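You operate a simulated robot arm through the tools that you are given. There is no shell and no other tool.

The job below is to be done with a simulated two-armed robot. You get a single attempt, and the scene is never put back.

TASK
Take the blue floor light and put it on the top of the drawer case. Take the capped bottle from the clear end of the packing bench and put it on the lower shelf of the packing bench. Put one of the foam blocks from the clear end of the packing bench on the lower shelf of the packing bench. Put the 300 W bulb from the clear end of the packing bench on top of the red roller and the 500 W bulb on top of the green work lamp. Stack the parcel that says "926" from the middle shelf of the parts rack on top of the parcel labelled "731". Pull the wide drawer open. Any order will do. Set down upright: blue floor light, capped bottle.

The check looks at the end state, three seconds after you hand in, the way a careful person would. Anything else that was tipped, shoved, dropped, spilled or broken makes it a failure.

THE ROBOT
Two 7-joint arms with two-finger parallel grippers on one trunk, on a base that moves. Base frame: it is fixed to the floor where the robot stands at the start and does not move with it; the origin is under the middle of the robot, x ahead of it, y to its left, z up. Lengths are in cm, angles in rad, forces in N, time in s.
The left shoulder is at the start at [7, 13, 116.2], the right one opposite. With the tool pointing down near the work surface each hand reaches from about 22 to 52 cm from the robot's upright axis, wherever it stands, measured 20 degrees to its own side. Places, roughly: blue floor light [-150, -250, 100]; bulb [-475, -275, 100]; capped bottle [-475, -250, 100]; foam block (5x6x3 cm) [-480, -270, 90]; green work lamp (6x6x8 cm) [-460, -280, 90]; lower shelf of the packing bench [-500, -240, 20]; parcel [750, -150, 100]; red roller (8x8x8 cm) [-470, -260, 90]; top of the drawer case [-10, -370, 90]; wide drawer [-340, -90, 70]. Payload 1.57 kg a hand.
Tool frame (each hand has its own): the origin (TCP) lies between the finger pads and is the grasp point; the fingertips stand 3 cm ahead of it; z points along the fingers, y is the line along which they close. Largest opening 8 cm; finger width 1.7, thickness 1.2; the body of the gripper, 4 by 8.2 cm, starts 8 cm behind the TCP.
Orientation is that of the tool frame in the base frame, as [roll, pitch, yaw] about the fixed x, y, z axes, in that order (R = Rz(yaw) Ry(pitch) Rx(roll)). With the fingers straight down and closing along the base's y, the tool's x points along the base's -x, its y along +y and its z along -z.

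THE INTERFACE
- The arms move only by the tool apply_moves. It takes "left_rows", "right_rows" or both (then of equal length, played together; a hand with none holds still); each is a list that holds one entry, the list of rows, each a list of 7 numbers: the shift along the base's x, y, z in units of 40 mm (1.0 is 40 mm), then the turn, a rotation vector about the base's x, y, z in units of 6 degrees (1.0 is 6 degrees), then the finger opening in cm, from 0 to 8. In form: [[[x, y, z, rx, ry, rz, jaw], ...]]. A call has 1 to 20 rows; each row shifts and turns the commanded pose from where the row before left it. A call with a number of a shift or a turn outside -1 to 1 is refused whole. Each row takes 0.2 s and may step no farther than 5 cm and 0.15 rad from the row before; otherwise, or with a gripper value out of range, the whole call is refused. Where a pose cannot be reached the arm comes as near as it can. A force on the tool above 40 N (or 10 N above the force at the start of the call, whichever is more), or a blocked arm, ends the call early, and 0.2 s more pass. Each finger travels about 10.8 cm/s and halts on what it meets, pressing with about 33 N; the grip force reading is that of the motor and also rises with nothing between the fingers. The clock runs only during rows and for 0.2 s after the last one: add rows that do not move to give the fingers time. The reply holds the time, the measured pose of the TCP, the force on the tool along the base axes, the opening and the grip force, in the units named above and with some noise, with the torque about the TCP (base axes, N m) and any sound that the robot's microphone picked up, and new pictures: "pictures" is both (left out), scene, wrist or none (wrist: the cameras of the hands that moved).
- Cameras (640 x 400 px; columns grow to the right, rows downward): "scene" is now at [12.84, -0.65, 139.04]; the picture's right is [-0.14, -0.99, 0.00], its down [-0.64, 0.09, -0.76] and it looks along [0.75, -0.11, -0.65] (base axes); focal length 282 px, centre (320, 200). "left" rides on the left gripper at [7.2, 0.7, -12.2] in its tool frame; the picture's right is [-0.09, 1.00, 0.00], its down [-0.84, -0.08, -0.54] and it looks along [-0.54, -0.05, 0.84] (tool axes); focal length 238 px, centre (320, 200). "right" rides on the right gripper at [7.2, -0.7, -12.2] in its tool frame; the picture's right is [0.09, 1.00, 0.00], its down [-0.84, 0.08, -0.54] and it looks along [-0.54, 0.05, 0.84] (tool axes); focal length 238 px, centre (320, 200). There is no depth. A picture from a camera that has moved, and an enlarged one, comes with that camera's place and axes in the base frame and with its lens. The place of the scene camera against the robot may be out by one fixed shift of up to 1.2 cm in any direction.
- lift_body(by): slides the trunk up (or, below 0, down) by that many cm; the arms and the scene camera ride with it, the base frame stays. It gives what a move gives, with no picture.
- drive_base(legs): drives the robot by 1 to 6 legs, each [ahead, left, turn to the left] in cm, cm and rad, along the robot's own axes; the way and the turn of a leg run together, so that a leg with both is an arc; at most 150 cm and 3.142 rad a leg. The arms and the cameras ride along, it lands a little off, and it stops where it bumps. It gives what a move gives, and a new picture of the scene camera.
- head_to(pan, tilt): turns the head with the scene camera to pan (to the left, within 1.501 rad either way) and tilt (down, from -0.506 to 1.204), counted from straight ahead of the robot. It gives what a move gives, and a new picture of the scene camera.
- close_up(camera, box): a new picture of the part [left, top, right, bottom] of that camera's present view, enlarged. The clock stands still meanwhile.
- hand_in(): hands the job in; it is judged then, once.

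Nothing tells you exact positions but the pictures and the camera data. Unless the task says otherwise, let go and move clear before handing in.

The tools are called by a JSON object that holds its "name" and its "arguments". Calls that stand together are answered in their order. apply_moves: Moves the arms, as the interface text tells. Its arguments: {"type":"object","properties":{"left_rows":{"type":"array","items":{"type":"array","items":{"type":"array","items":{"type":"number"}}}},"right_rows":{"type":"array","items":{"type":"array","items":{"type":"array","items":{"type":"number"}}}},"pictures":{"type":"string","enum":["both","scene","wrist","none"]}},"required":[]} The other tools are called the same way: lift_body (by) moves the trunk up or down; drive_base (legs) drives the base; head_to (pan, tilt) turns the head that bears the scene camera; close_up (camera, box) takes an enlarged picture of a part of a camera's view; hand_in () hands the job in.

At the start:

```text
time_s: 0.0
left_position: [40.78, 17.79, 113.83]
left_ee_rot: [3.14, -0.002, -3.14]
left_contact_force: [-0.7, 0.5, 0.0]
left_moment: [0.02, -0.03, -0.01]
left_width: 7.98
left_finger_force: 0.0
right_position: [40.61, -20.29, 112.99]
right_ee_rot: [3.141, -0.001, -3.141]
right_contact_force: [0.3, -0.1, -0.2]
right_moment: [0.01, -0.01, -0.01]
right_width: 7.99
right_finger_force: 0.0
trunk travel left (down, up): [-80.0, 14.0]
robot x, y, heading: [0.11, 0.07, 0.002]
head pan, tilt (commanded): [-0.14, 0.705]
```

scene: 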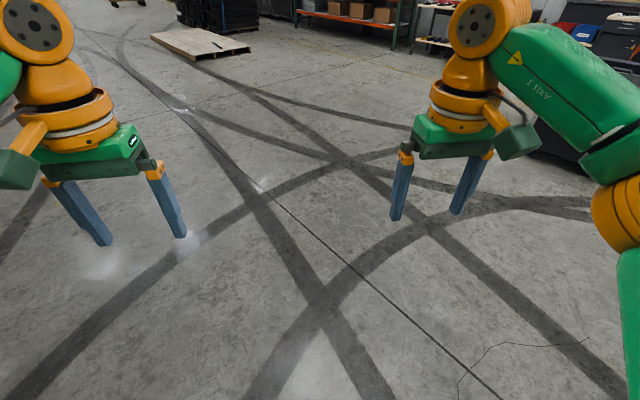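
right: 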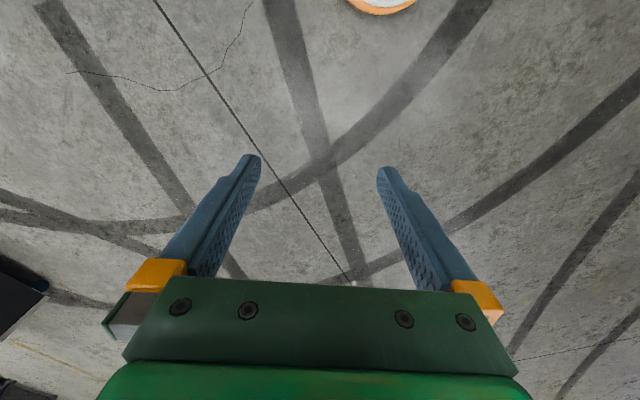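
left: 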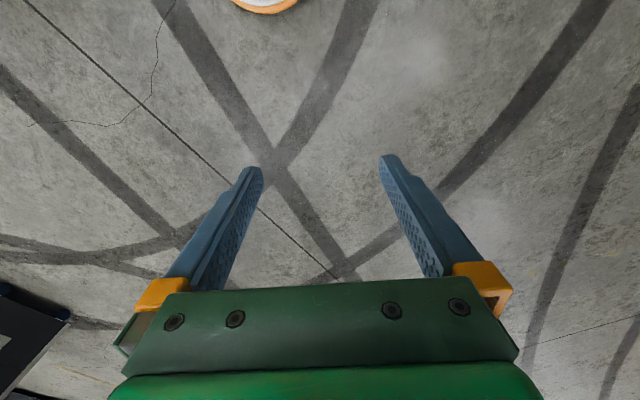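

I see an empty floor ahead with racks in the distance; the work places are far off to several sides. I'll look around with the head first to get my bearings.

{"name": "head_to", "arguments": {"pan": 0, "tilt": 0.2}}

{"name": "head_to", "arguments": {"pan": -1.0, "tilt": 0.2}}

{"name": "head_to", "arguments": {"pan": -1.5, "tilt": 0.2}}

{"name": "head_to", "arguments": {"pan": 1.0, "tilt": 0.2}}

```text
time_s: 0.9
left_position: [40.79, 17.73, 113.7]
left_ee_rot: [-3.141, 0.001, -3.139]
left_contact_force: [-0.1, -1.5, -0.9]
left_moment: [0.03, -0.01, -0.03]
left_width: 8.01
left_finger_force: 0.1
right_position: [40.55, -20.36, 112.95]
right_ee_rot: [3.141, 0.001, -3.141]
right_contact_force: [0.6, -0.3, 0.4]
right_moment: [-0.02, -0.02, 0.01]
right_width: 8.02
right_finger_force: 0.0
trunk travel left (down, up): [-80.0, 14.0]
robot x, y, heading: [-0.02, -0.06, -0.002]
head pan, tilt (commanded): [0.0, 0.201]
camera scene: at [13.76, 0.53, 143.62], right [0.0, -1.0, 0.0], down [-0.2, 0.0, -0.98], along [0.98, 0.0, -0.2], focal length 282 px, centre (320, 200)
```

scene: 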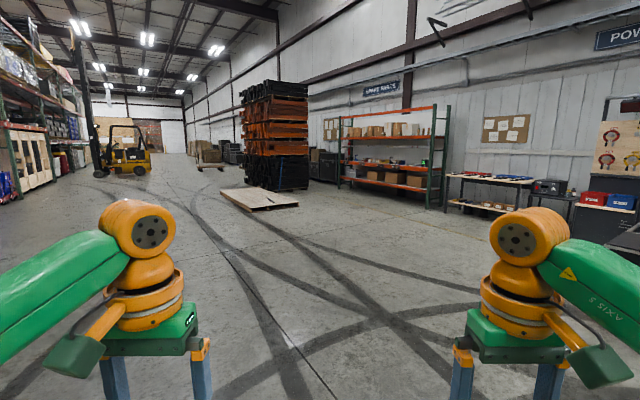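

```text
time_s: 2.2
left_position: [40.73, 17.82, 113.76]
left_ee_rot: [-3.141, -0.001, -3.141]
left_contact_force: [1.2, 0.8, 0.6]
left_moment: [0.0, 0.02, 0.03]
left_width: 7.98
left_finger_force: 0.1
right_position: [40.61, -20.3, 113.14]
right_ee_rot: [3.141, 0.001, 3.141]
right_contact_force: [0.7, -0.7, 0.0]
right_moment: [0.0, -0.01, 0.03]
right_width: 7.99
right_finger_force: 0.1
trunk travel left (down, up): [-80.0, 14.0]
robot x, y, heading: [0.36, -0.0, 0.002]
head pan, tilt (commanded): [-1.0, 0.201]
camera scene: at [9.49, -7.3, 143.63], right [-0.84, -0.54, 0.0], down [-0.11, 0.17, -0.98], along [0.53, -0.82, -0.2], focal length 282 px, centre (320, 200)
```

scene: 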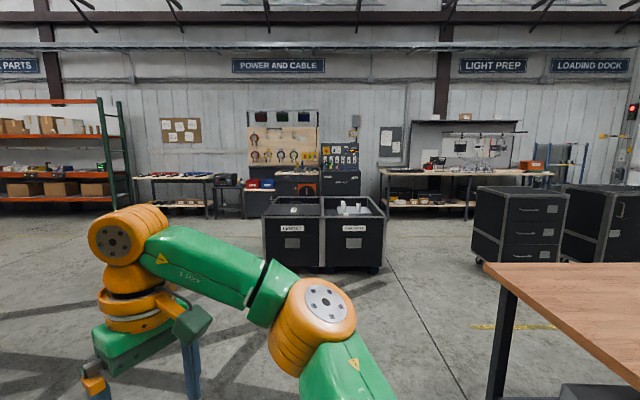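

```text
time_s: 3.1
left_position: [40.84, 17.83, 113.64]
left_ee_rot: [-3.141, -0.002, -3.14]
left_contact_force: [-0.5, 0.3, -0.1]
left_moment: [0.0, 0.01, 0.01]
left_width: 7.98
left_finger_force: 0.1
right_position: [40.6, -20.39, 112.97]
right_ee_rot: [3.141, 0.001, 3.141]
right_contact_force: [-1.4, 0.1, 0.2]
right_moment: [-0.04, -0.01, -0.01]
right_width: 8.0
right_finger_force: 0.1
trunk travel left (down, up): [-80.0, 14.0]
robot x, y, heading: [0.18, -0.1, -0.004]
head pan, tilt (commanded): [-1.499, 0.201]
camera scene: at [5.13, -8.75, 143.63], right [-1.0, -0.07, 0.0], down [-0.01, 0.2, -0.98], along [0.07, -0.98, -0.2], focal length 282 px, centre (320, 200)
```

scene: 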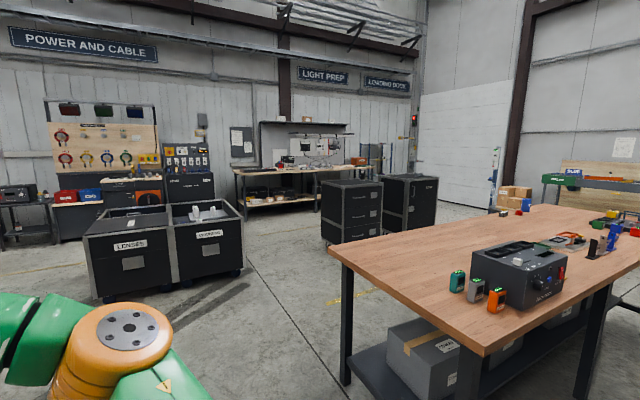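

```text
time_s: 5.4
left_position: [40.77, 17.74, 113.85]
left_ee_rot: [-3.141, -0.002, -3.139]
left_contact_force: [0.2, -0.1, -0.2]
left_moment: [-0.02, 0.0, 0.01]
left_width: 8.0
left_finger_force: 0.1
right_position: [40.63, -20.32, 113.03]
right_ee_rot: [3.141, 0.001, -3.141]
right_contact_force: [0.1, 0.5, 0.3]
right_moment: [-0.01, 0.0, 0.01]
right_width: 7.99
right_finger_force: 0.0
trunk travel left (down, up): [-80.0, 14.0]
robot x, y, heading: [-0.22, -0.1, -0.002]
head pan, tilt (commanded): [1.0, 0.201]
camera scene: at [9.49, 8.38, 143.63], right [0.84, -0.54, 0.0], down [-0.11, -0.17, -0.98], along [0.53, 0.82, -0.2], focal length 282 px, centre (320, 200)
```

scene: 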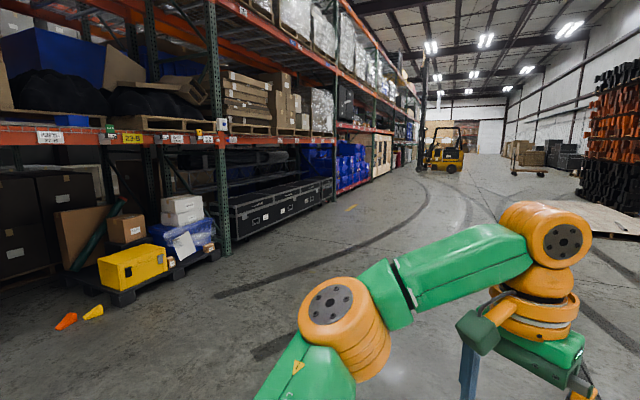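

The big wooden table is to the right behind me, drawer cases beyond it on the right; the parts rack is ahead-right. I'll turn the base to the right to look behind.

{"name": "drive_base", "arguments": {"legs": [[0, 0, 1.57], [0, 0, 1.0]]}}

{"name": "head_to", "arguments": {"pan": 0, "tilt": 0.2}}

{"name": "head_to", "arguments": {"pan": 0.9, "tilt": 0.3}}

```text
time_s: 12.2
left_position: [-43.87, 7.37, 113.72]
left_ee_rot: [3.14, -0.002, -0.574]
left_contact_force: [0.2, -0.3, 0.4]
left_moment: [0.01, -0.01, 0.0]
left_width: 7.98
left_finger_force: 0.1
right_position: [-22.98, 39.2, 112.9]
right_ee_rot: [-3.141, 0.001, -0.575]
right_contact_force: [0.3, 0.3, 0.2]
right_moment: [0.04, 0.03, 0.02]
right_width: 7.97
right_finger_force: 0.0
trunk travel left (down, up): [-80.0, 14.0]
robot x, y, heading: [0.25, 0.14, 2.56]
head pan, tilt (commanded): [1.0, 0.201]
camera scene: at [-13.27, -0.53, 143.63], right [-0.41, 0.91, 0.0], down [0.18, 0.08, -0.98], along [-0.89, -0.4, -0.2], focal length 282 px, centre (320, 200)
```

scene: 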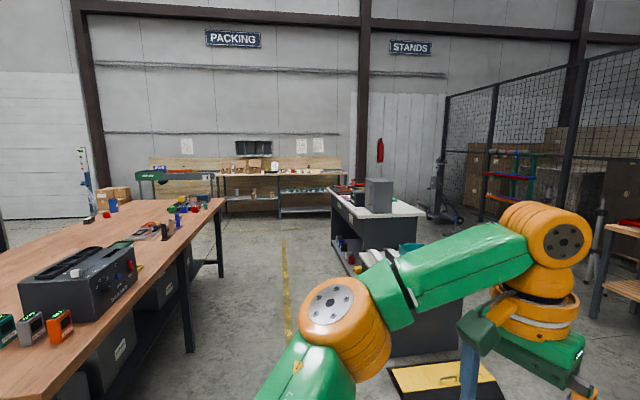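

```text
time_s: 13.4
left_position: [-43.84, 7.28, 113.66]
left_ee_rot: [-3.141, -0.001, -0.574]
left_contact_force: [0.5, -0.3, -0.4]
left_moment: [-0.03, 0.01, -0.01]
left_width: 7.99
left_finger_force: 0.0
right_position: [-22.88, 39.16, 112.89]
right_ee_rot: [-3.141, 0.0, -0.575]
right_contact_force: [0.8, 0.2, -0.7]
right_moment: [0.0, -0.01, -0.02]
right_width: 8.01
right_finger_force: 0.0
trunk travel left (down, up): [-80.0, 14.0]
robot x, y, heading: [0.04, 0.04, 2.567]
head pan, tilt (commanded): [0.0, 0.201]
camera scene: at [-12.62, 8.33, 143.63], right [0.54, 0.84, 0.0], down [0.17, -0.11, -0.98], along [-0.82, 0.53, -0.2], focal length 282 px, centre (320, 200)
```

scene: 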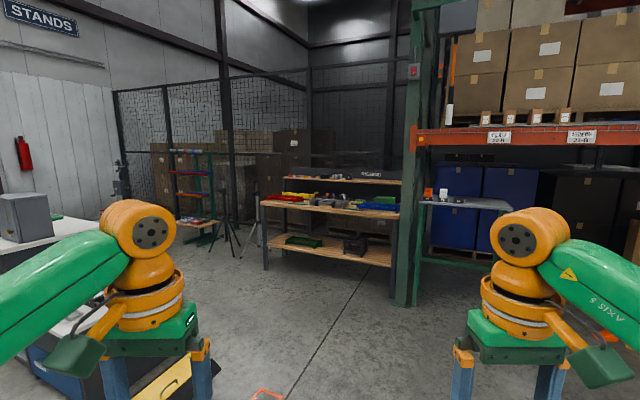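

```text
time_s: 14.6
left_position: [-43.86, 7.27, 113.75]
left_ee_rot: [3.141, -0.002, -0.573]
left_contact_force: [-1.1, 0.3, -0.9]
left_moment: [-0.05, 0.03, -0.03]
left_width: 8.0
left_finger_force: 0.1
right_position: [-23.01, 39.15, 112.94]
right_ee_rot: [3.141, 0.001, -0.575]
right_contact_force: [0.1, -0.2, 0.1]
right_moment: [-0.02, -0.01, 0.01]
right_width: 8.02
right_finger_force: 0.0
trunk travel left (down, up): [-80.0, 14.0]
robot x, y, heading: [0.39, -0.11, 2.566]
head pan, tilt (commanded): [0.901, 0.3]
camera scene: at [-13.65, 0.3, 142.7], right [-0.32, 0.95, 0.0], down [0.28, 0.09, -0.96], along [-0.91, -0.3, -0.3], focal length 282 px, centre (320, 200)
```

scene: 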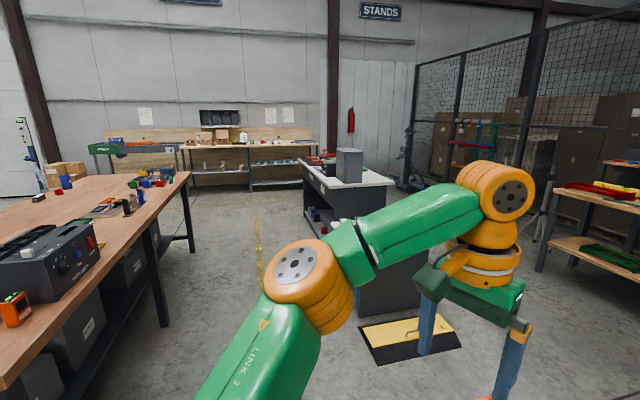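

Behind me: the wooden table (left), a white-topped drawer bench (middle) and the packing bench at the wall. I'll take close-ups.

{"name": "close_up", "arguments": {"camera": "scene", "box": [0, 90, 240, 240]}}

{"name": "close_up", "arguments": {"camera": "scene", "box": [230, 100, 470, 250]}}

{"name": "close_up", "arguments": {"camera": "scene", "box": [170, 110, 330, 210]}}

```text
2.67 times, centred on (120, 165) of scene
camera zoom: at [-13.65, 0.3, 142.7], right [-0.32, 0.95, 0.0], down [0.28, 0.09, -0.96], along [-0.91, -0.3, -0.3], focal length 751 px, centre (853, 293)
```

zoom: 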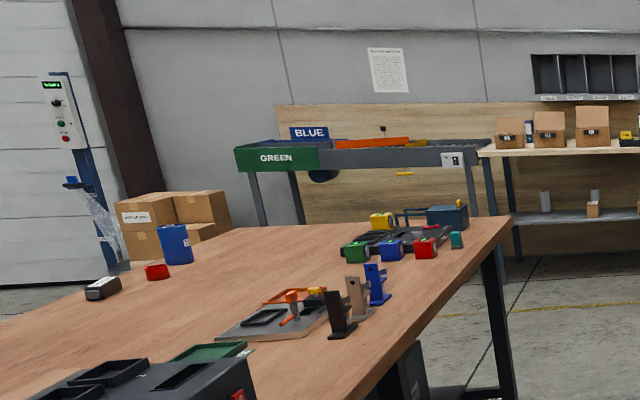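

```text
2.67 times, centred on (350, 175) of scene
camera zoom: at [-13.65, 0.3, 142.7], right [-0.32, 0.95, 0.0], down [0.28, 0.09, -0.96], along [-0.91, -0.3, -0.3], focal length 751 px, centre (240, 267)
```

zoom: 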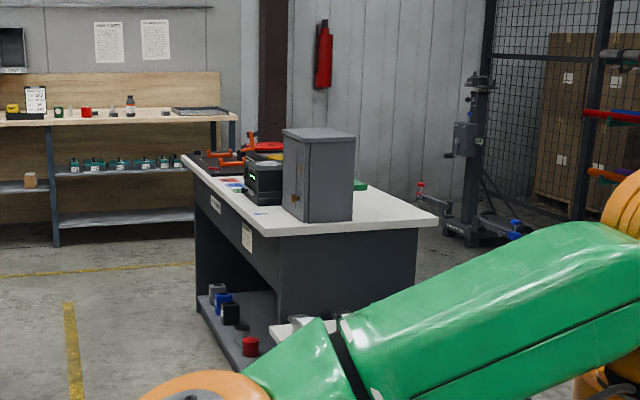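

```text
4.00 times, centred on (250, 160) of scene
camera zoom: at [-13.65, 0.3, 142.7], right [-0.32, 0.95, 0.0], down [0.28, 0.09, -0.96], along [-0.91, -0.3, -0.3], focal length 1126 px, centre (600, 360)
```

zoom: 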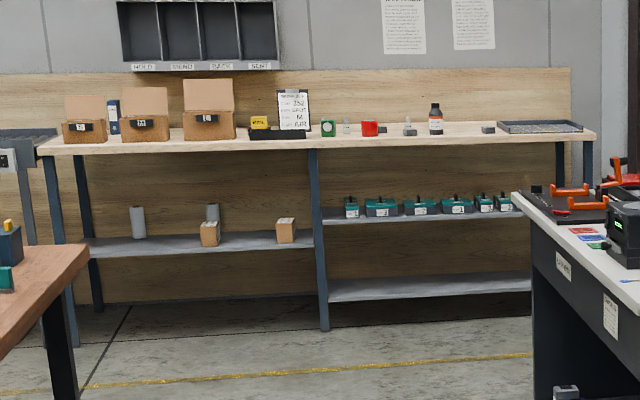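

The packing bench is at the wall with clear end items in view; the blue floor light should be at the far edge of the wooden table. I'll drive round the table's near short end toward its far side.

{"name": "drive_base", "arguments": {"legs": [[0, 0, 2.932], [127, 0, 0], [0, 0, -0.997]]}}

{"name": "head_to", "arguments": {"pan": 0, "tilt": 0.35}}

{"name": "head_to", "arguments": {"pan": -0.8, "tilt": 0.35}}

```text
time_s: 30.4
left_position: [98.43, -132.02, 113.73]
left_ee_rot: [-3.14, -0.001, 1.363]
left_contact_force: [-0.5, -0.6, 0.2]
left_moment: [-0.01, -0.01, 0.01]
left_width: 8.0
left_finger_force: 0.1
right_position: [61.16, -123.99, 113.12]
right_ee_rot: [3.141, 0.001, 1.363]
right_contact_force: [0.5, 0.7, -0.1]
right_moment: [0.02, 0.03, 0.03]
right_width: 7.97
right_finger_force: 0.1
trunk travel left (down, up): [-80.0, 14.0]
robot x, y, heading: [89.56, -88.48, -1.78]
head pan, tilt (commanded): [0.901, 0.3]
camera scene: at [93.8, -99.98, 142.7], right [-0.77, -0.64, 0.0], down [-0.19, 0.23, -0.96], along [0.61, -0.73, -0.3], focal length 282 px, centre (320, 200)
```

scene: 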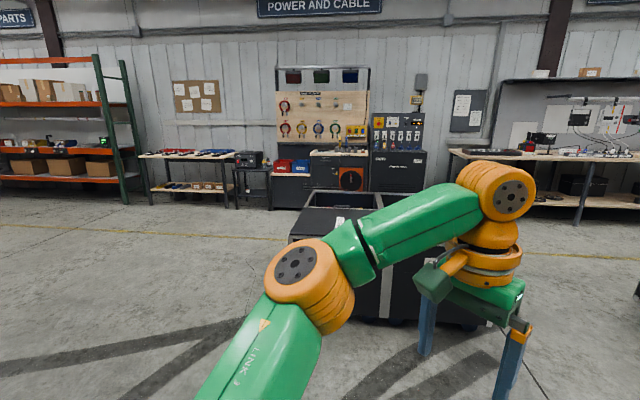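

```text
time_s: 31.6
left_position: [98.31, -131.97, 113.79]
left_ee_rot: [3.14, 0.002, 1.365]
left_contact_force: [-1.0, 0.6, 0.5]
left_moment: [0.0, 0.02, -0.01]
left_width: 7.98
left_finger_force: 0.0
right_position: [61.11, -124.07, 113.02]
right_ee_rot: [3.141, -0.001, 1.363]
right_contact_force: [0.6, 0.0, -0.1]
right_moment: [0.0, -0.01, -0.01]
right_width: 7.98
right_finger_force: 0.0
trunk travel left (down, up): [-80.0, 14.0]
robot x, y, heading: [90.01, -88.36, -1.778]
head pan, tilt (commanded): [0.0, 0.351]
camera scene: at [85.89, -101.9, 142.23], right [-0.98, 0.21, 0.0], down [0.07, 0.34, -0.94], along [-0.19, -0.92, -0.34], focal length 282 px, centre (320, 200)
```

scene: 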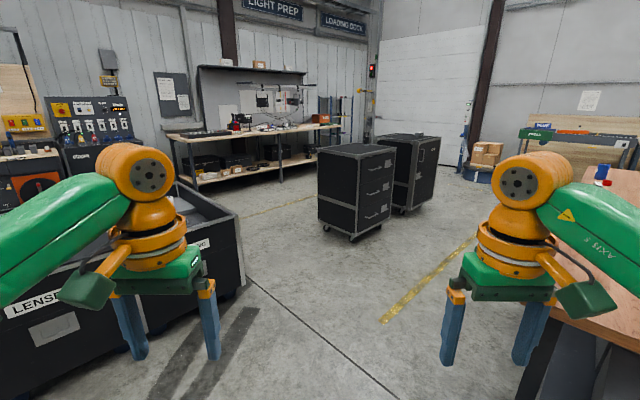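

```text
time_s: 32.7
left_position: [98.49, -131.97, 113.71]
left_ee_rot: [-3.141, -0.002, 1.364]
left_contact_force: [-0.4, 0.5, 0.1]
left_moment: [-0.03, 0.0, 0.0]
left_width: 7.97
left_finger_force: 0.0
right_position: [61.08, -123.88, 112.9]
right_ee_rot: [3.141, 0.0, 1.362]
right_contact_force: [-1.3, -0.2, -0.2]
right_moment: [0.0, -0.01, 0.04]
right_width: 8.0
right_finger_force: 0.0
trunk travel left (down, up): [-80.0, 14.0]
robot x, y, heading: [89.27, -88.28, -1.781]
head pan, tilt (commanded): [-0.799, 0.351]
camera scene: at [79.93, -97.78, 142.23], right [-0.54, 0.84, 0.0], down [0.29, 0.18, -0.94], along [-0.79, -0.5, -0.34], focal length 282 px, centre (320, 200)
```

scene: 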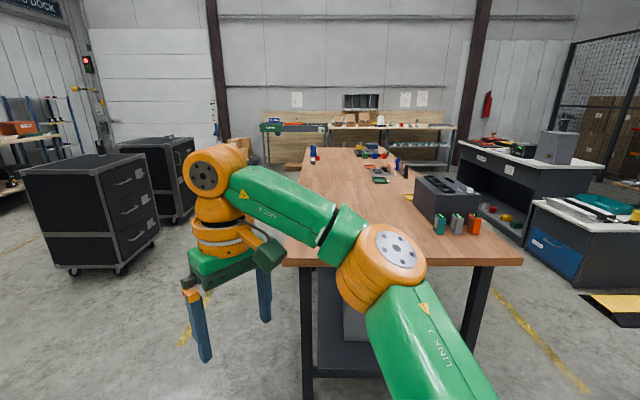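

The drawer cases stand left ahead and the blue light is at the far end of the table. I continue round the crates and along the table's far side.

{"name": "drive_base", "arguments": {"legs": [[137, 0, 0], [0, 0, -1.02], [110, 0, 0]]}}

{"name": "head_to", "arguments": {"pan": -0.3, "tilt": 0.35}}

```text
time_s: 47.5
left_position: [-75.25, -290.83, 113.78]
left_ee_rot: [-3.14, 0.001, 0.35]
left_contact_force: [1.1, 0.1, -2.0]
left_moment: [0.0, 0.0, -0.03]
left_width: 7.99
left_finger_force: 0.0
right_position: [-87.98, -255.01, 112.96]
right_ee_rot: [3.141, 0.002, 0.345]
right_contact_force: [0.5, -0.5, -0.2]
right_moment: [0.0, 0.0, -0.01]
right_width: 8.0
right_finger_force: 0.2
trunk travel left (down, up): [-80.0, 14.0]
robot x, y, heading: [-43.16, -260.27, -2.799]
head pan, tilt (commanded): [-0.799, 0.351]
camera scene: at [-56.55, -257.49, 142.24], right [0.44, 0.9, 0.0], down [0.31, -0.15, -0.94], along [-0.84, 0.41, -0.34], focal length 282 px, centre (320, 200)
```

scene: 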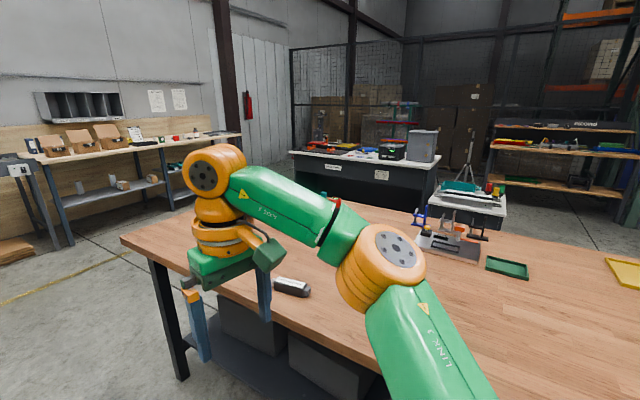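

```text
time_s: 48.4
left_position: [-75.31, -290.98, 113.73]
left_ee_rot: [3.141, -0.002, 0.351]
left_contact_force: [-0.1, -1.3, -0.5]
left_moment: [0.0, -0.02, 0.0]
left_width: 8.0
left_finger_force: 0.1
right_position: [-88.09, -255.0, 113.07]
right_ee_rot: [-3.14, 0.0, 0.346]
right_contact_force: [0.0, -0.3, 0.4]
right_moment: [-0.01, 0.01, -0.01]
right_width: 8.0
right_finger_force: 0.1
trunk travel left (down, up): [-80.0, 14.0]
robot x, y, heading: [-43.03, -260.56, -2.794]
head pan, tilt (commanded): [-0.3, 0.351]
camera scene: at [-57.56, -262.01, 142.23], right [-0.05, 1.0, 0.0], down [0.34, 0.02, -0.94], along [-0.94, -0.04, -0.34], focal length 282 px, centre (320, 200)
```

scene: 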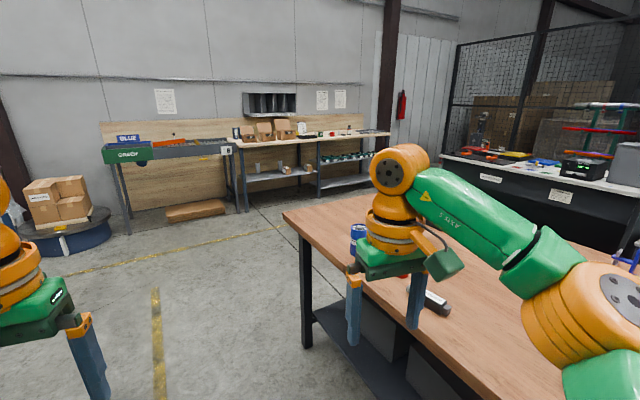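

The blue cylinder is at the table's far edge near the corner. I'll zoom in.

{"name": "close_up", "arguments": {"camera": "scene", "box": [280, 190, 480, 315]}}

{"name": "head_to", "arguments": {"pan": -0.8, "tilt": 0.5}}

```text
3.20 times, centred on (380, 252) of scene
camera zoom: at [-57.56, -262.01, 142.23], right [-0.05, 1.0, 0.0], down [0.34, 0.02, -0.94], along [-0.94, -0.04, -0.34], focal length 901 px, centre (128, 32)
```

zoom: 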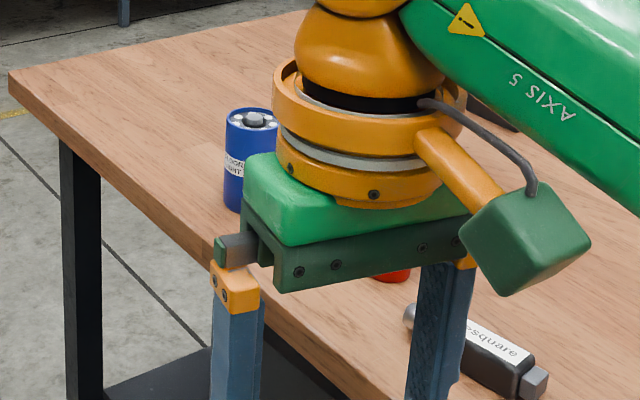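

```text
time_s: 49.3
left_position: [-75.26, -291.0, 113.74]
left_ee_rot: [-3.141, 0.001, 0.348]
left_contact_force: [0.5, -0.4, 0.0]
left_moment: [-0.02, -0.02, 0.0]
left_width: 7.99
left_finger_force: 0.1
right_position: [-88.06, -255.13, 112.97]
right_ee_rot: [-3.141, 0.0, 0.345]
right_contact_force: [0.1, -0.9, 0.6]
right_moment: [0.06, 0.01, -0.01]
right_width: 7.99
right_finger_force: 0.1
trunk travel left (down, up): [-80.0, 14.0]
robot x, y, heading: [-43.07, -260.5, -2.795]
head pan, tilt (commanded): [-0.799, 0.499]
camera scene: at [-56.43, -257.63, 140.86], right [0.44, 0.9, 0.0], down [0.43, -0.21, -0.88], along [-0.79, 0.38, -0.48], focal length 282 px, centre (320, 200)
```

scene: 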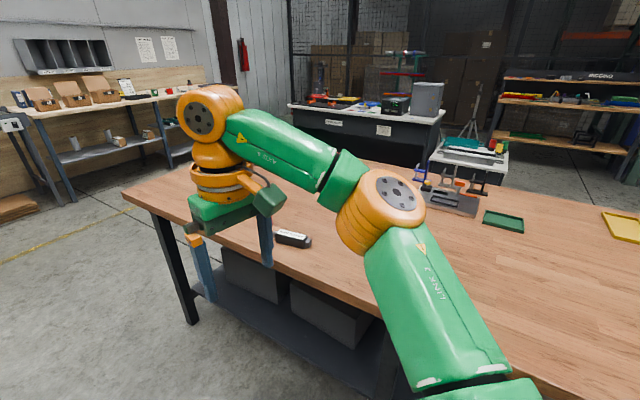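

The blue cylinder reads "FLOOR LIGHT", near [-148, -251, 90]. Let me look down to judge my own base footprint before closing in on the table.

{"name": "head_to", "arguments": {"pan": 0, "tilt": 1.2}}

{"name": "head_to", "arguments": {"pan": 1.2, "tilt": 1.2}}

```text
time_s: 50.5
left_position: [-75.23, -290.96, 113.73]
left_ee_rot: [-3.142, -0.001, 0.349]
left_contact_force: [0.0, 0.5, 0.6]
left_moment: [0.01, 0.03, 0.01]
left_width: 8.0
left_finger_force: 0.1
right_position: [-87.99, -254.99, 113.03]
right_ee_rot: [3.141, 0.0, 0.346]
right_contact_force: [-0.2, 0.0, 0.7]
right_moment: [-0.01, -0.01, 0.0]
right_width: 8.0
right_finger_force: 0.0
trunk travel left (down, up): [-80.0, 14.0]
robot x, y, heading: [-42.47, -260.77, -2.793]
head pan, tilt (commanded): [0.0, 1.201]
camera scene: at [-53.52, -263.48, 135.5], right [-0.34, 0.94, 0.0], down [0.88, 0.32, -0.36], along [-0.34, -0.12, -0.93], focal length 282 px, centre (320, 200)
```

scene: 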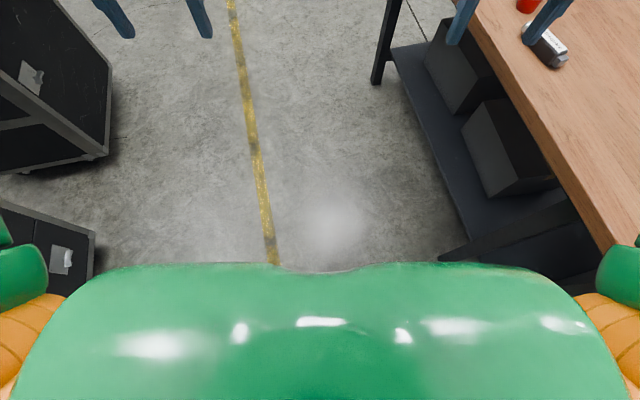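

```text
time_s: 51.9
left_position: [-75.29, -291.02, 113.75]
left_ee_rot: [-3.141, -0.002, 0.348]
left_contact_force: [1.1, 0.0, 0.3]
left_moment: [0.02, 0.0, 0.02]
left_width: 8.0
left_finger_force: 0.1
right_position: [-88.11, -255.12, 112.97]
right_ee_rot: [3.141, -0.001, 0.346]
right_contact_force: [-0.1, -0.2, -1.2]
right_moment: [0.02, 0.02, 0.01]
right_width: 8.0
right_finger_force: 0.0
trunk travel left (down, up): [-80.0, 14.0]
robot x, y, heading: [-43.14, -260.4, -2.793]
head pan, tilt (commanded): [1.201, 1.201]
camera scene: at [-48.39, -267.18, 135.49], right [-1.0, 0.02, 0.0], down [0.02, 0.93, -0.36], along [-0.01, -0.36, -0.93], focal length 282 px, centre (320, 200)
```

scene: 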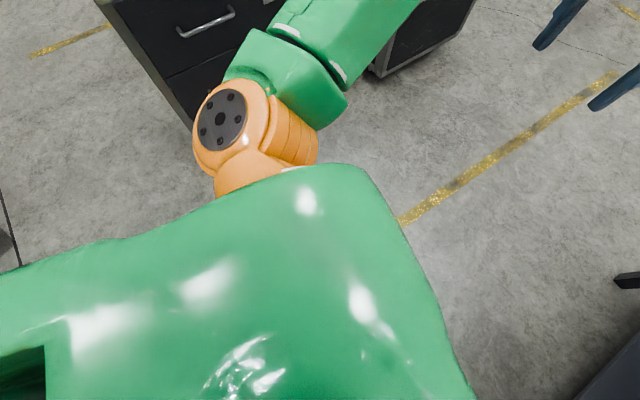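

The floor light is about 11 cm inside the table edge; the shelf and legs are inset so I can stand close. I drive beside it and turn to face the table, leaving it for the left hand.

{"name": "drive_base", "arguments": {"legs": [[66, -2, 0], [0, 0, -1.32]]}}

{"name": "head_to", "arguments": {"pan": 0.2, "tilt": 0.85}}

```text
time_s: 58.7
left_position: [-142.94, -257.44, 113.81]
left_ee_rot: [3.141, 0.0, -0.959]
left_contact_force: [0.1, 0.4, 0.2]
left_moment: [-0.02, 0.02, 0.01]
left_width: 8.0
left_finger_force: 0.0
right_position: [-111.81, -235.82, 113.02]
right_ee_rot: [3.141, -0.001, -0.962]
right_contact_force: [0.4, 0.0, 0.3]
right_moment: [-0.01, -0.02, 0.03]
right_width: 8.0
right_finger_force: 0.1
trunk travel left (down, up): [-80.0, 14.0]
robot x, y, heading: [-105.0, -280.66, 2.18]
head pan, tilt (commanded): [1.201, 1.201]
camera scene: at [-113.97, -277.4, 135.49], right [-0.24, 0.97, 0.0], down [0.91, 0.22, -0.36], along [-0.35, -0.09, -0.93], focal length 282 px, centre (320, 200)
```

scene: 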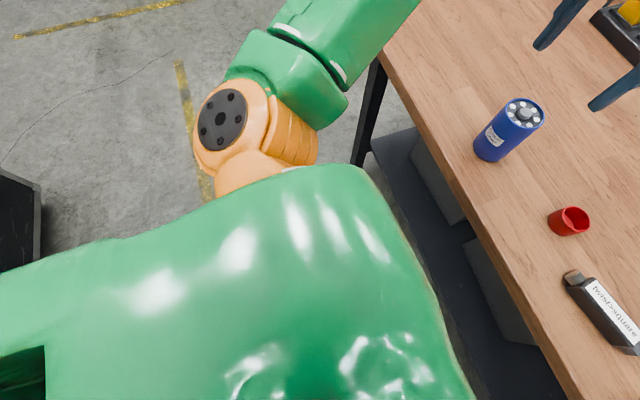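

```text
time_s: 60.0
left_position: [-142.95, -257.35, 113.69]
left_ee_rot: [-3.141, 0.0, -0.959]
left_contact_force: [0.0, 0.4, 0.1]
left_moment: [0.0, 0.03, -0.01]
left_width: 8.0
left_finger_force: 0.0
right_position: [-111.6, -235.67, 112.87]
right_ee_rot: [3.141, 0.0, -0.964]
right_contact_force: [-0.3, 0.0, -1.1]
right_moment: [0.01, 0.01, 0.0]
right_width: 7.99
right_finger_force: 0.1
trunk travel left (down, up): [-80.0, 14.0]
robot x, y, heading: [-105.05, -280.83, 2.173]
head pan, tilt (commanded): [0.201, 0.85]
camera scene: at [-114.18, -270.68, 137.86], right [0.69, 0.72, 0.0], down [0.54, -0.52, -0.66], along [-0.48, 0.45, -0.75], focal length 282 px, centre (320, 200)
```

scene: 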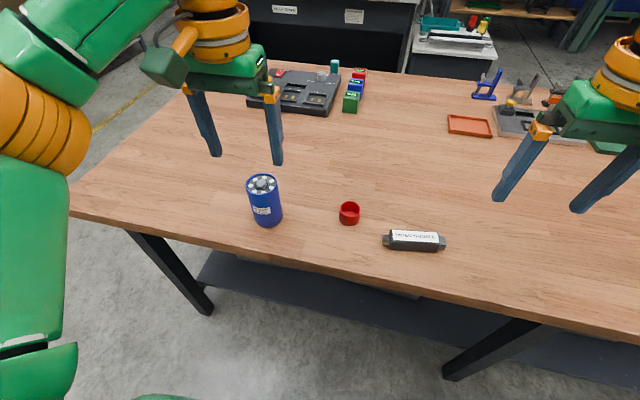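

The light's top is at about [-151, -252, 98], base on the table at ~86.5. I edge 5 cm closer and bring the left hand above it.

{"name": "drive_base", "arguments": {"legs": [[5, 0, 0]]}}

{"name": "apply_moves", "arguments": {"left_rows": [[[-0.7, 0.15, 0, 0, 0, 0, 8], [-0.65, 0.1, 0, 0, 0, 0, 8], [0, 0, 0, 0, 0, 0, 8]]], "pictures": "both"}}

```text
time_s: 60.9
left_position: [-145.33, -253.91, 113.98]
left_ee_rot: [3.141, 0.007, -0.959]
left_contact_force: [0.9, -0.6, 0.3]
left_moment: [0.04, 0.05, -0.04]
left_width: 7.99
left_finger_force: 0.1
right_position: [-114.04, -232.19, 113.28]
right_ee_rot: [-3.141, 0.007, -0.961]
right_contact_force: [0.7, -0.7, -0.2]
right_moment: [0.08, 0.02, 0.0]
right_width: 7.99
right_finger_force: 0.0
trunk travel left (down, up): [-80.0, 14.0]
robot x, y, heading: [-108.36, -276.9, 2.179]
head pan, tilt (commanded): [0.201, 0.85]
camera scene: at [-116.5, -267.32, 137.95], right [0.69, 0.72, 0.0], down [0.54, -0.51, -0.66], along [-0.48, 0.46, -0.75], focal length 282 px, centre (320, 200)
```

scene: 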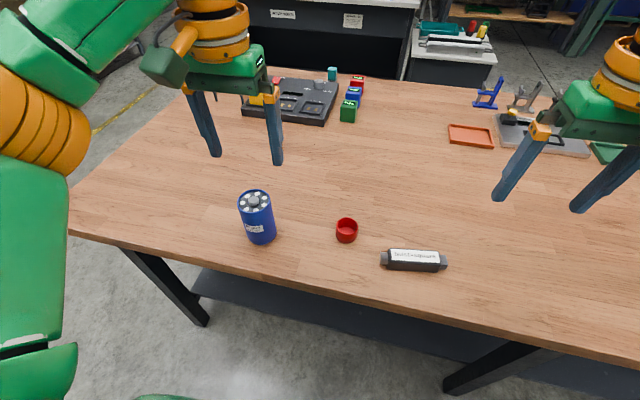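

```text
time_s: 61.7
left_position: [-151.15, -252.37, 113.66]
left_ee_rot: [3.14, 0.0, -0.962]
left_contact_force: [0.0, 1.0, -0.6]
left_moment: [0.0, -0.01, -0.03]
left_width: 7.99
left_finger_force: 0.1
right_position: [-114.5, -231.66, 112.98]
right_ee_rot: [-3.14, 0.0, -0.961]
right_contact_force: [0.0, 0.0, 0.4]
right_moment: [-0.03, 0.01, 0.0]
right_width: 8.04
right_finger_force: 0.2
trunk travel left (down, up): [-80.0, 14.0]
robot x, y, heading: [-108.04, -276.73, 2.184]
head pan, tilt (commanded): [0.201, 0.85]
camera scene: at [-116.99, -266.57, 137.86], right [0.69, 0.72, 0.0], down [0.54, -0.52, -0.66], along [-0.48, 0.45, -0.75], focal length 282 px, centre (320, 200)
camera left: at [-147.61, -258.6, 125.99], right [-0.87, -0.49, 0.0], down [-0.42, 0.73, 0.54], along [-0.27, 0.47, -0.84], focal length 238 px, centre (320, 200)
```

scene: 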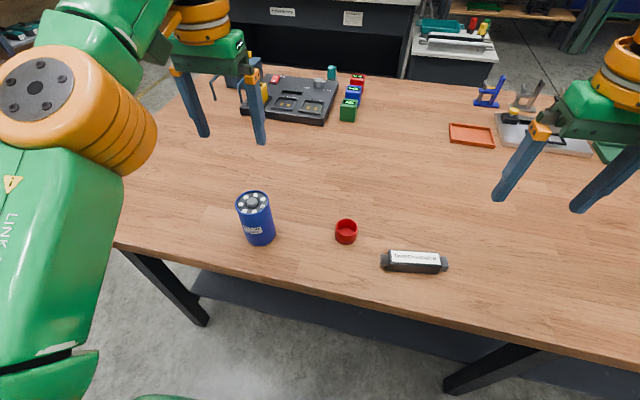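
left: 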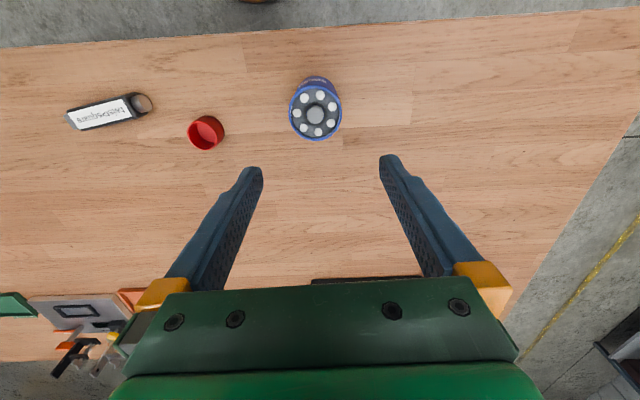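

The wrist view puts the light within 1 cm of under the hand. I correct slightly and descend to just above it, then check.

{"name": "apply_moves", "arguments": {"left_rows": [[[0.2, -0.1, -0.8, 0, 0, 0, 8], [0, 0, -0.9, 0, 0, 0, 8], [0, 0, -0.9, 0, 0, 0, 8], [0, 0, 0, 0, 0, 0, 8]]], "pictures": "both"}}

```text
time_s: 62.7
left_position: [-150.38, -252.74, 103.42]
left_ee_rot: [-3.141, 0.001, -0.96]
left_contact_force: [-0.4, 0.2, -0.2]
left_moment: [-0.02, 0.0, -0.02]
left_width: 7.98
left_finger_force: 0.1
right_position: [-114.47, -231.67, 112.98]
right_ee_rot: [3.141, 0.002, -0.962]
right_contact_force: [0.0, -0.2, 0.4]
right_moment: [0.0, 0.01, 0.01]
right_width: 8.0
right_finger_force: 0.0
trunk travel left (down, up): [-80.0, 14.0]
robot x, y, heading: [-107.49, -276.35, 2.177]
head pan, tilt (commanded): [0.201, 0.85]
camera scene: at [-116.99, -266.65, 137.87], right [0.69, 0.72, 0.0], down [0.54, -0.52, -0.66], along [-0.48, 0.46, -0.75], focal length 282 px, centre (320, 200)
camera left: at [-146.82, -259.08, 115.63], right [-0.87, -0.5, 0.0], down [-0.42, 0.73, 0.54], along [-0.27, 0.47, -0.84], focal length 238 px, centre (320, 200)
```

scene: 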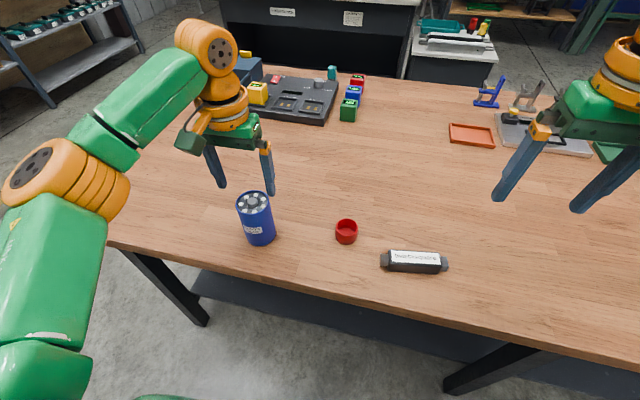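
left: 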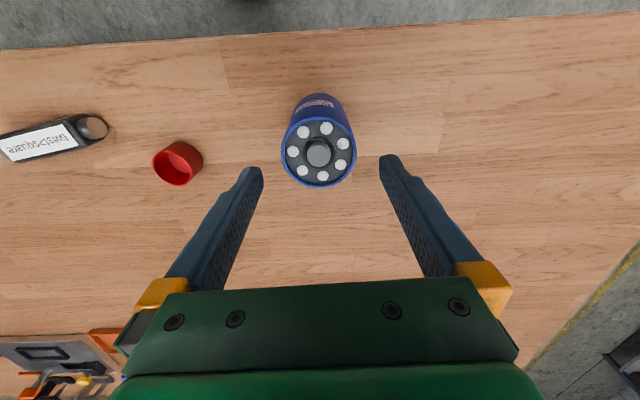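

Alignment is good (light top ≈ [-150.5, -252.5, 96]). I descend to TCP z≈92 and close, then lift.

{"name": "apply_moves", "arguments": {"left_rows": [[[0, 0.05, -0.95, 0, 0, 0, 8], [0, 0, -0.95, 0, 0, 0, 8], [0, 0, -0.95, 0, 0, 0, 8], [0, 0, 0, 0, 0, 0, 8], [0, 0, 0, 0, 0, 0, 4], [0, 0, 0, 0, 0, 0, 4], [0, 0, 0, 0, 0, 0, 4]]], "pictures": "both"}}

```text
time_s: 64.3
left_position: [-150.52, -252.57, 91.75]
left_ee_rot: [-3.141, -0.002, -0.961]
left_contact_force: [0.0, 0.0, 0.7]
left_moment: [0.03, -0.04, -0.04]
left_width: 6.3
left_finger_force: 32.9
right_position: [-114.4, -231.69, 113.03]
right_ee_rot: [-3.141, 0.002, -0.962]
right_contact_force: [-0.1, -0.5, 0.4]
right_moment: [-0.04, 0.02, -0.02]
right_width: 8.01
right_finger_force: 0.0
trunk travel left (down, up): [-80.0, 14.0]
robot x, y, heading: [-107.85, -276.8, 2.179]
head pan, tilt (commanded): [0.201, 0.85]
camera scene: at [-117.05, -266.56, 137.85], right [0.69, 0.72, 0.0], down [0.54, -0.52, -0.66], along [-0.48, 0.45, -0.75], focal length 282 px, centre (320, 200)
camera left: at [-146.9, -258.85, 104.12], right [-0.87, -0.5, 0.0], down [-0.42, 0.73, 0.54], along [-0.27, 0.47, -0.84], focal length 238 px, centre (320, 200)
```

scene: 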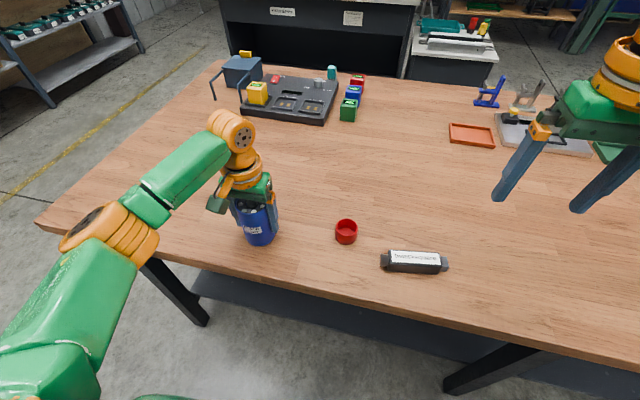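
left: 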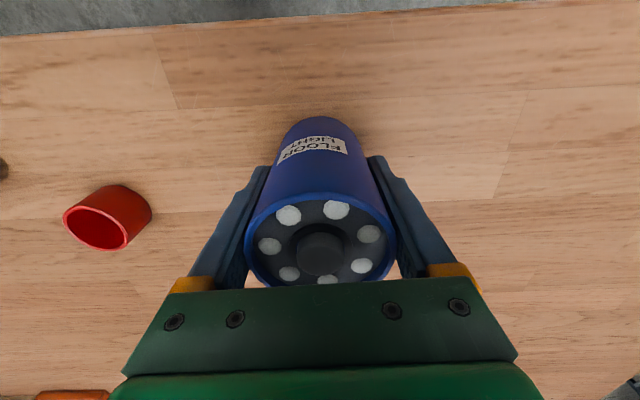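

The light is held (width 6.3). I lift it.

{"name": "apply_moves", "arguments": {"left_rows": [[[0, 0, 0.3, 0, 0, 0, 4], [0, 0, 0.9, 0, 0, 0, 4], [0, 0, 0.9, 0, 0, 0, 4], [0, 0, 0.9, 0, 0, 0, 4], [0, 0, 0.9, 0, 0, 0, 4], [0, 0, 0.9, 0, 0, 0, 4], [0, 0, 0, 0, 0, 0, 4]]], "pictures": "both"}}

{"name": "head_to", "arguments": {"pan": 1.5, "tilt": 0.5}}

```text
time_s: 65.9
left_position: [-150.65, -252.64, 111.17]
left_ee_rot: [-3.14, -0.001, -0.959]
left_contact_force: [0.4, -0.5, -5.0]
left_moment: [-0.02, 0.01, -0.01]
left_width: 6.3
left_finger_force: 33.3
right_position: [-114.49, -231.66, 112.95]
right_ee_rot: [3.141, -0.001, -0.962]
right_contact_force: [-0.3, -0.5, 0.0]
right_moment: [-0.02, 0.02, -0.05]
right_width: 8.0
right_finger_force: 0.2
trunk travel left (down, up): [-80.0, 14.0]
robot x, y, heading: [-108.04, -277.02, 2.18]
head pan, tilt (commanded): [0.201, 0.85]
camera scene: at [-117.18, -266.52, 137.84], right [0.69, 0.72, 0.0], down [0.55, -0.52, -0.66], along [-0.48, 0.45, -0.75], focal length 282 px, centre (320, 200)
camera left: at [-147.04, -258.77, 123.4], right [-0.87, -0.5, 0.0], down [-0.42, 0.73, 0.54], along [-0.27, 0.47, -0.84], focal length 238 px, centre (320, 200)
```

scene: 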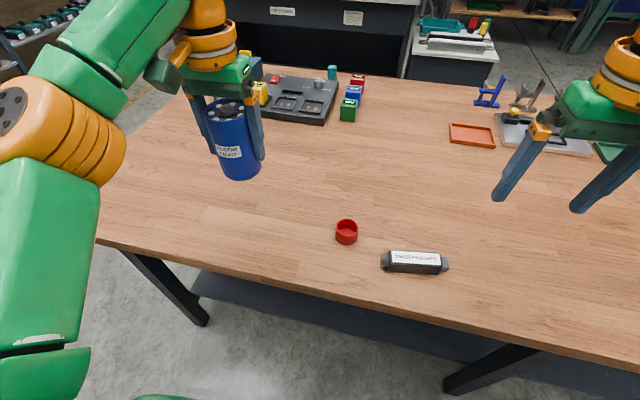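
left: 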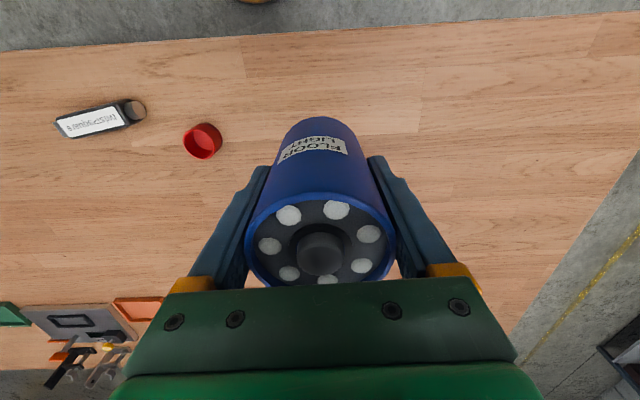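

```text
time_s: 67.4
left_position: [-150.6, -252.53, 111.12]
left_ee_rot: [-3.139, -0.001, -0.96]
left_contact_force: [0.0, -0.5, -5.2]
left_moment: [0.0, 0.0, 0.0]
left_width: 6.3
left_finger_force: 33.1
right_position: [-114.49, -231.65, 112.83]
right_ee_rot: [-3.141, 0.001, -0.961]
right_contact_force: [0.2, -0.5, -0.7]
right_moment: [0.02, 0.01, 0.0]
right_width: 8.02
right_finger_force: 0.0
trunk travel left (down, up): [-80.0, 14.0]
robot x, y, heading: [-107.95, -276.49, 2.177]
head pan, tilt (commanded): [1.499, 0.499]
camera scene: at [-119.31, -276.56, 140.85], right [-0.51, 0.86, 0.0], down [0.41, 0.24, -0.88], along [-0.75, -0.45, -0.48], focal length 282 px, centre (320, 200)
```

scene: 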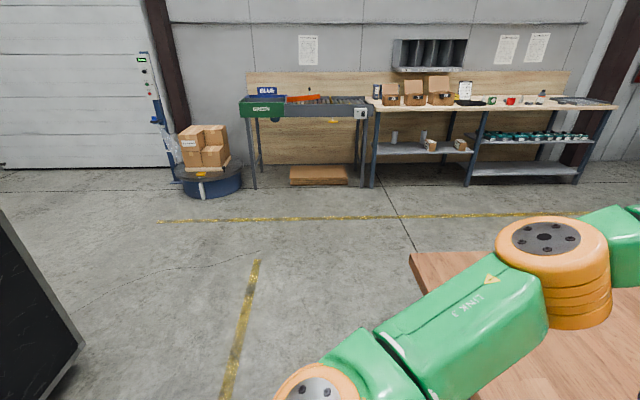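

The light is lifted and weighs about 0.5 kg. I back off from the table and turn left toward the drawer cases.

{"name": "drive_base", "arguments": {"legs": [[-20, 0, 0], [0, 0, 2.9]]}}

{"name": "head_to", "arguments": {"pan": 0.2, "tilt": 0.5}}

```text
time_s: 75.9
left_position: [-59.55, -325.05, 111.07]
left_ee_rot: [3.141, -0.002, 1.981]
left_contact_force: [0.0, -0.7, -5.3]
left_moment: [-0.01, 0.01, 0.02]
left_width: 6.28
left_finger_force: 32.9
right_position: [-98.97, -338.4, 112.92]
right_ee_rot: [3.141, 0.0, 1.98]
right_contact_force: [0.4, 0.9, 0.3]
right_moment: [-0.01, 0.01, -0.05]
right_width: 8.0
right_finger_force: 0.2
trunk travel left (down, up): [-80.0, 14.0]
robot x, y, heading: [-96.24, -292.87, -1.161]
head pan, tilt (commanded): [1.499, 0.499]
camera scene: at [-86.39, -294.15, 140.85], right [0.33, -0.94, 0.0], down [-0.45, -0.16, -0.88], along [0.83, 0.29, -0.48], focal length 282 px, centre (320, 200)
```

scene: 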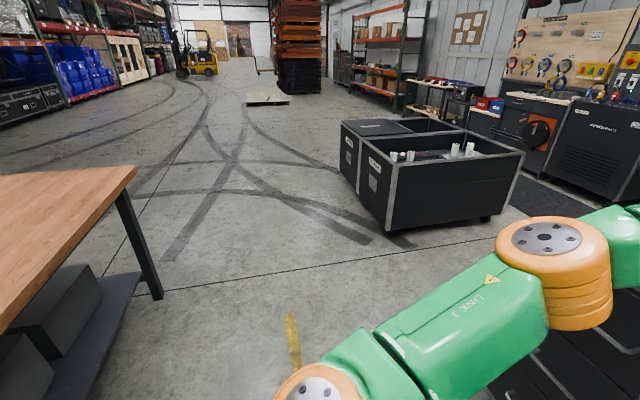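

```text
time_s: 77.3
left_position: [-59.6, -325.07, 111.11]
left_ee_rot: [-3.139, -0.002, 1.981]
left_contact_force: [-0.7, 0.9, -6.0]
left_moment: [0.05, 0.02, 0.02]
left_width: 6.27
left_finger_force: 33.6
right_position: [-98.97, -338.52, 112.97]
right_ee_rot: [3.14, 0.001, 1.979]
right_contact_force: [-0.6, 0.7, 0.3]
right_moment: [-0.01, -0.03, 0.01]
right_width: 8.01
right_finger_force: 0.0
trunk travel left (down, up): [-80.0, 14.0]
robot x, y, heading: [-96.59, -293.02, -1.164]
head pan, tilt (commanded): [0.201, 0.499]
camera scene: at [-89.74, -304.61, 140.84], right [-0.82, -0.57, 0.0], down [-0.28, 0.39, -0.88], along [0.5, -0.72, -0.48], focal length 282 px, centre (320, 200)
```

scene: 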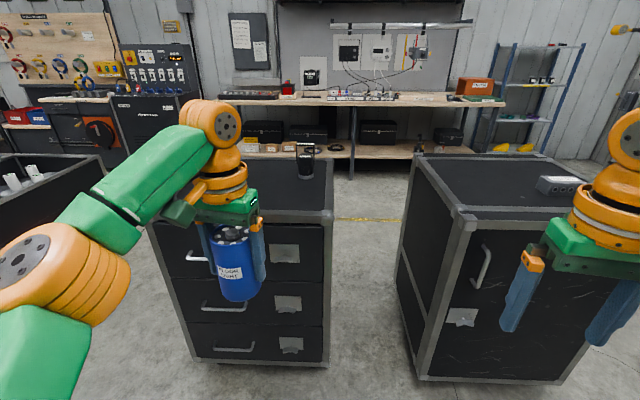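

The left case has three drawers (top ≈ 92.5 cm, with one small item on its rear right); the front-right top corner is at about [-48, -372]. I square up and approach, stopping short to check.

{"name": "drive_base", "arguments": {"legs": [[0, 0, 0.163], [0, 14, 0], [40, 0, 0]]}}

{"name": "head_to", "arguments": {"pan": 0.2, "tilt": 0.85}}

```text
time_s: 81.4
left_position: [-21.38, -344.27, 111.27]
left_ee_rot: [-3.141, 0.0, 2.149]
left_contact_force: [0.1, -0.3, -4.3]
left_moment: [0.01, -0.03, 0.06]
left_width: 6.29
left_finger_force: 33.6
right_position: [-57.92, -363.8, 113.02]
right_ee_rot: [-3.14, 0.001, 2.147]
right_contact_force: [-0.8, 0.8, 0.9]
right_moment: [-0.01, -0.01, -0.02]
right_width: 8.0
right_finger_force: 0.0
trunk travel left (down, up): [-80.0, 14.0]
robot x, y, heading: [-63.01, -318.91, -0.995]
head pan, tilt (commanded): [0.201, 0.499]
camera scene: at [-54.47, -328.88, 140.87], right [-0.71, -0.7, 0.0], down [-0.34, 0.34, -0.88], along [0.62, -0.63, -0.48], focal length 282 px, centre (320, 200)
```

scene: 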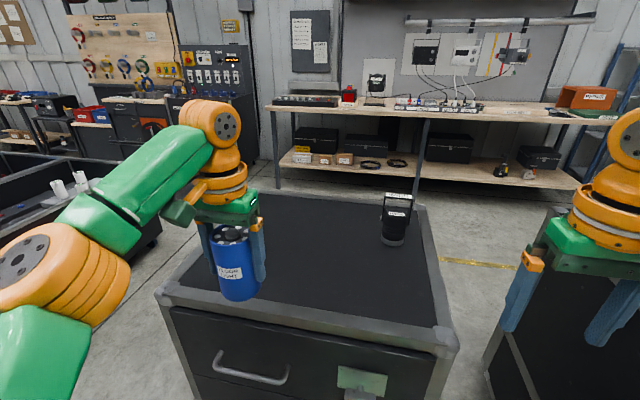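

```text
time_s: 82.2
left_position: [-21.23, -344.43, 111.01]
left_ee_rot: [-3.139, -0.001, 2.15]
left_contact_force: [-0.8, -0.2, -5.5]
left_moment: [0.0, -0.02, -0.01]
left_width: 6.29
left_finger_force: 32.7
right_position: [-57.85, -364.04, 112.92]
right_ee_rot: [3.14, 0.0, 2.147]
right_contact_force: [0.5, 0.6, -0.5]
right_moment: [-0.01, -0.03, 0.05]
right_width: 8.0
right_finger_force: 0.0
trunk travel left (down, up): [-80.0, 14.0]
robot x, y, heading: [-62.75, -318.96, -0.991]
head pan, tilt (commanded): [0.201, 0.85]
camera scene: at [-55.23, -328.2, 137.85], right [-0.71, -0.7, 0.0], down [-0.53, 0.54, -0.66], along [0.46, -0.47, -0.75], focal length 282 px, centre (320, 200)
```

scene: 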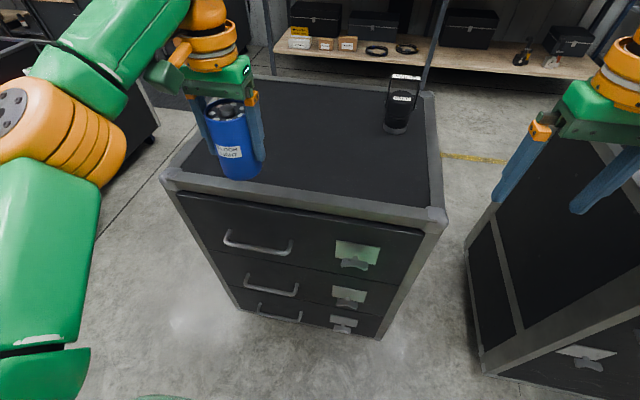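

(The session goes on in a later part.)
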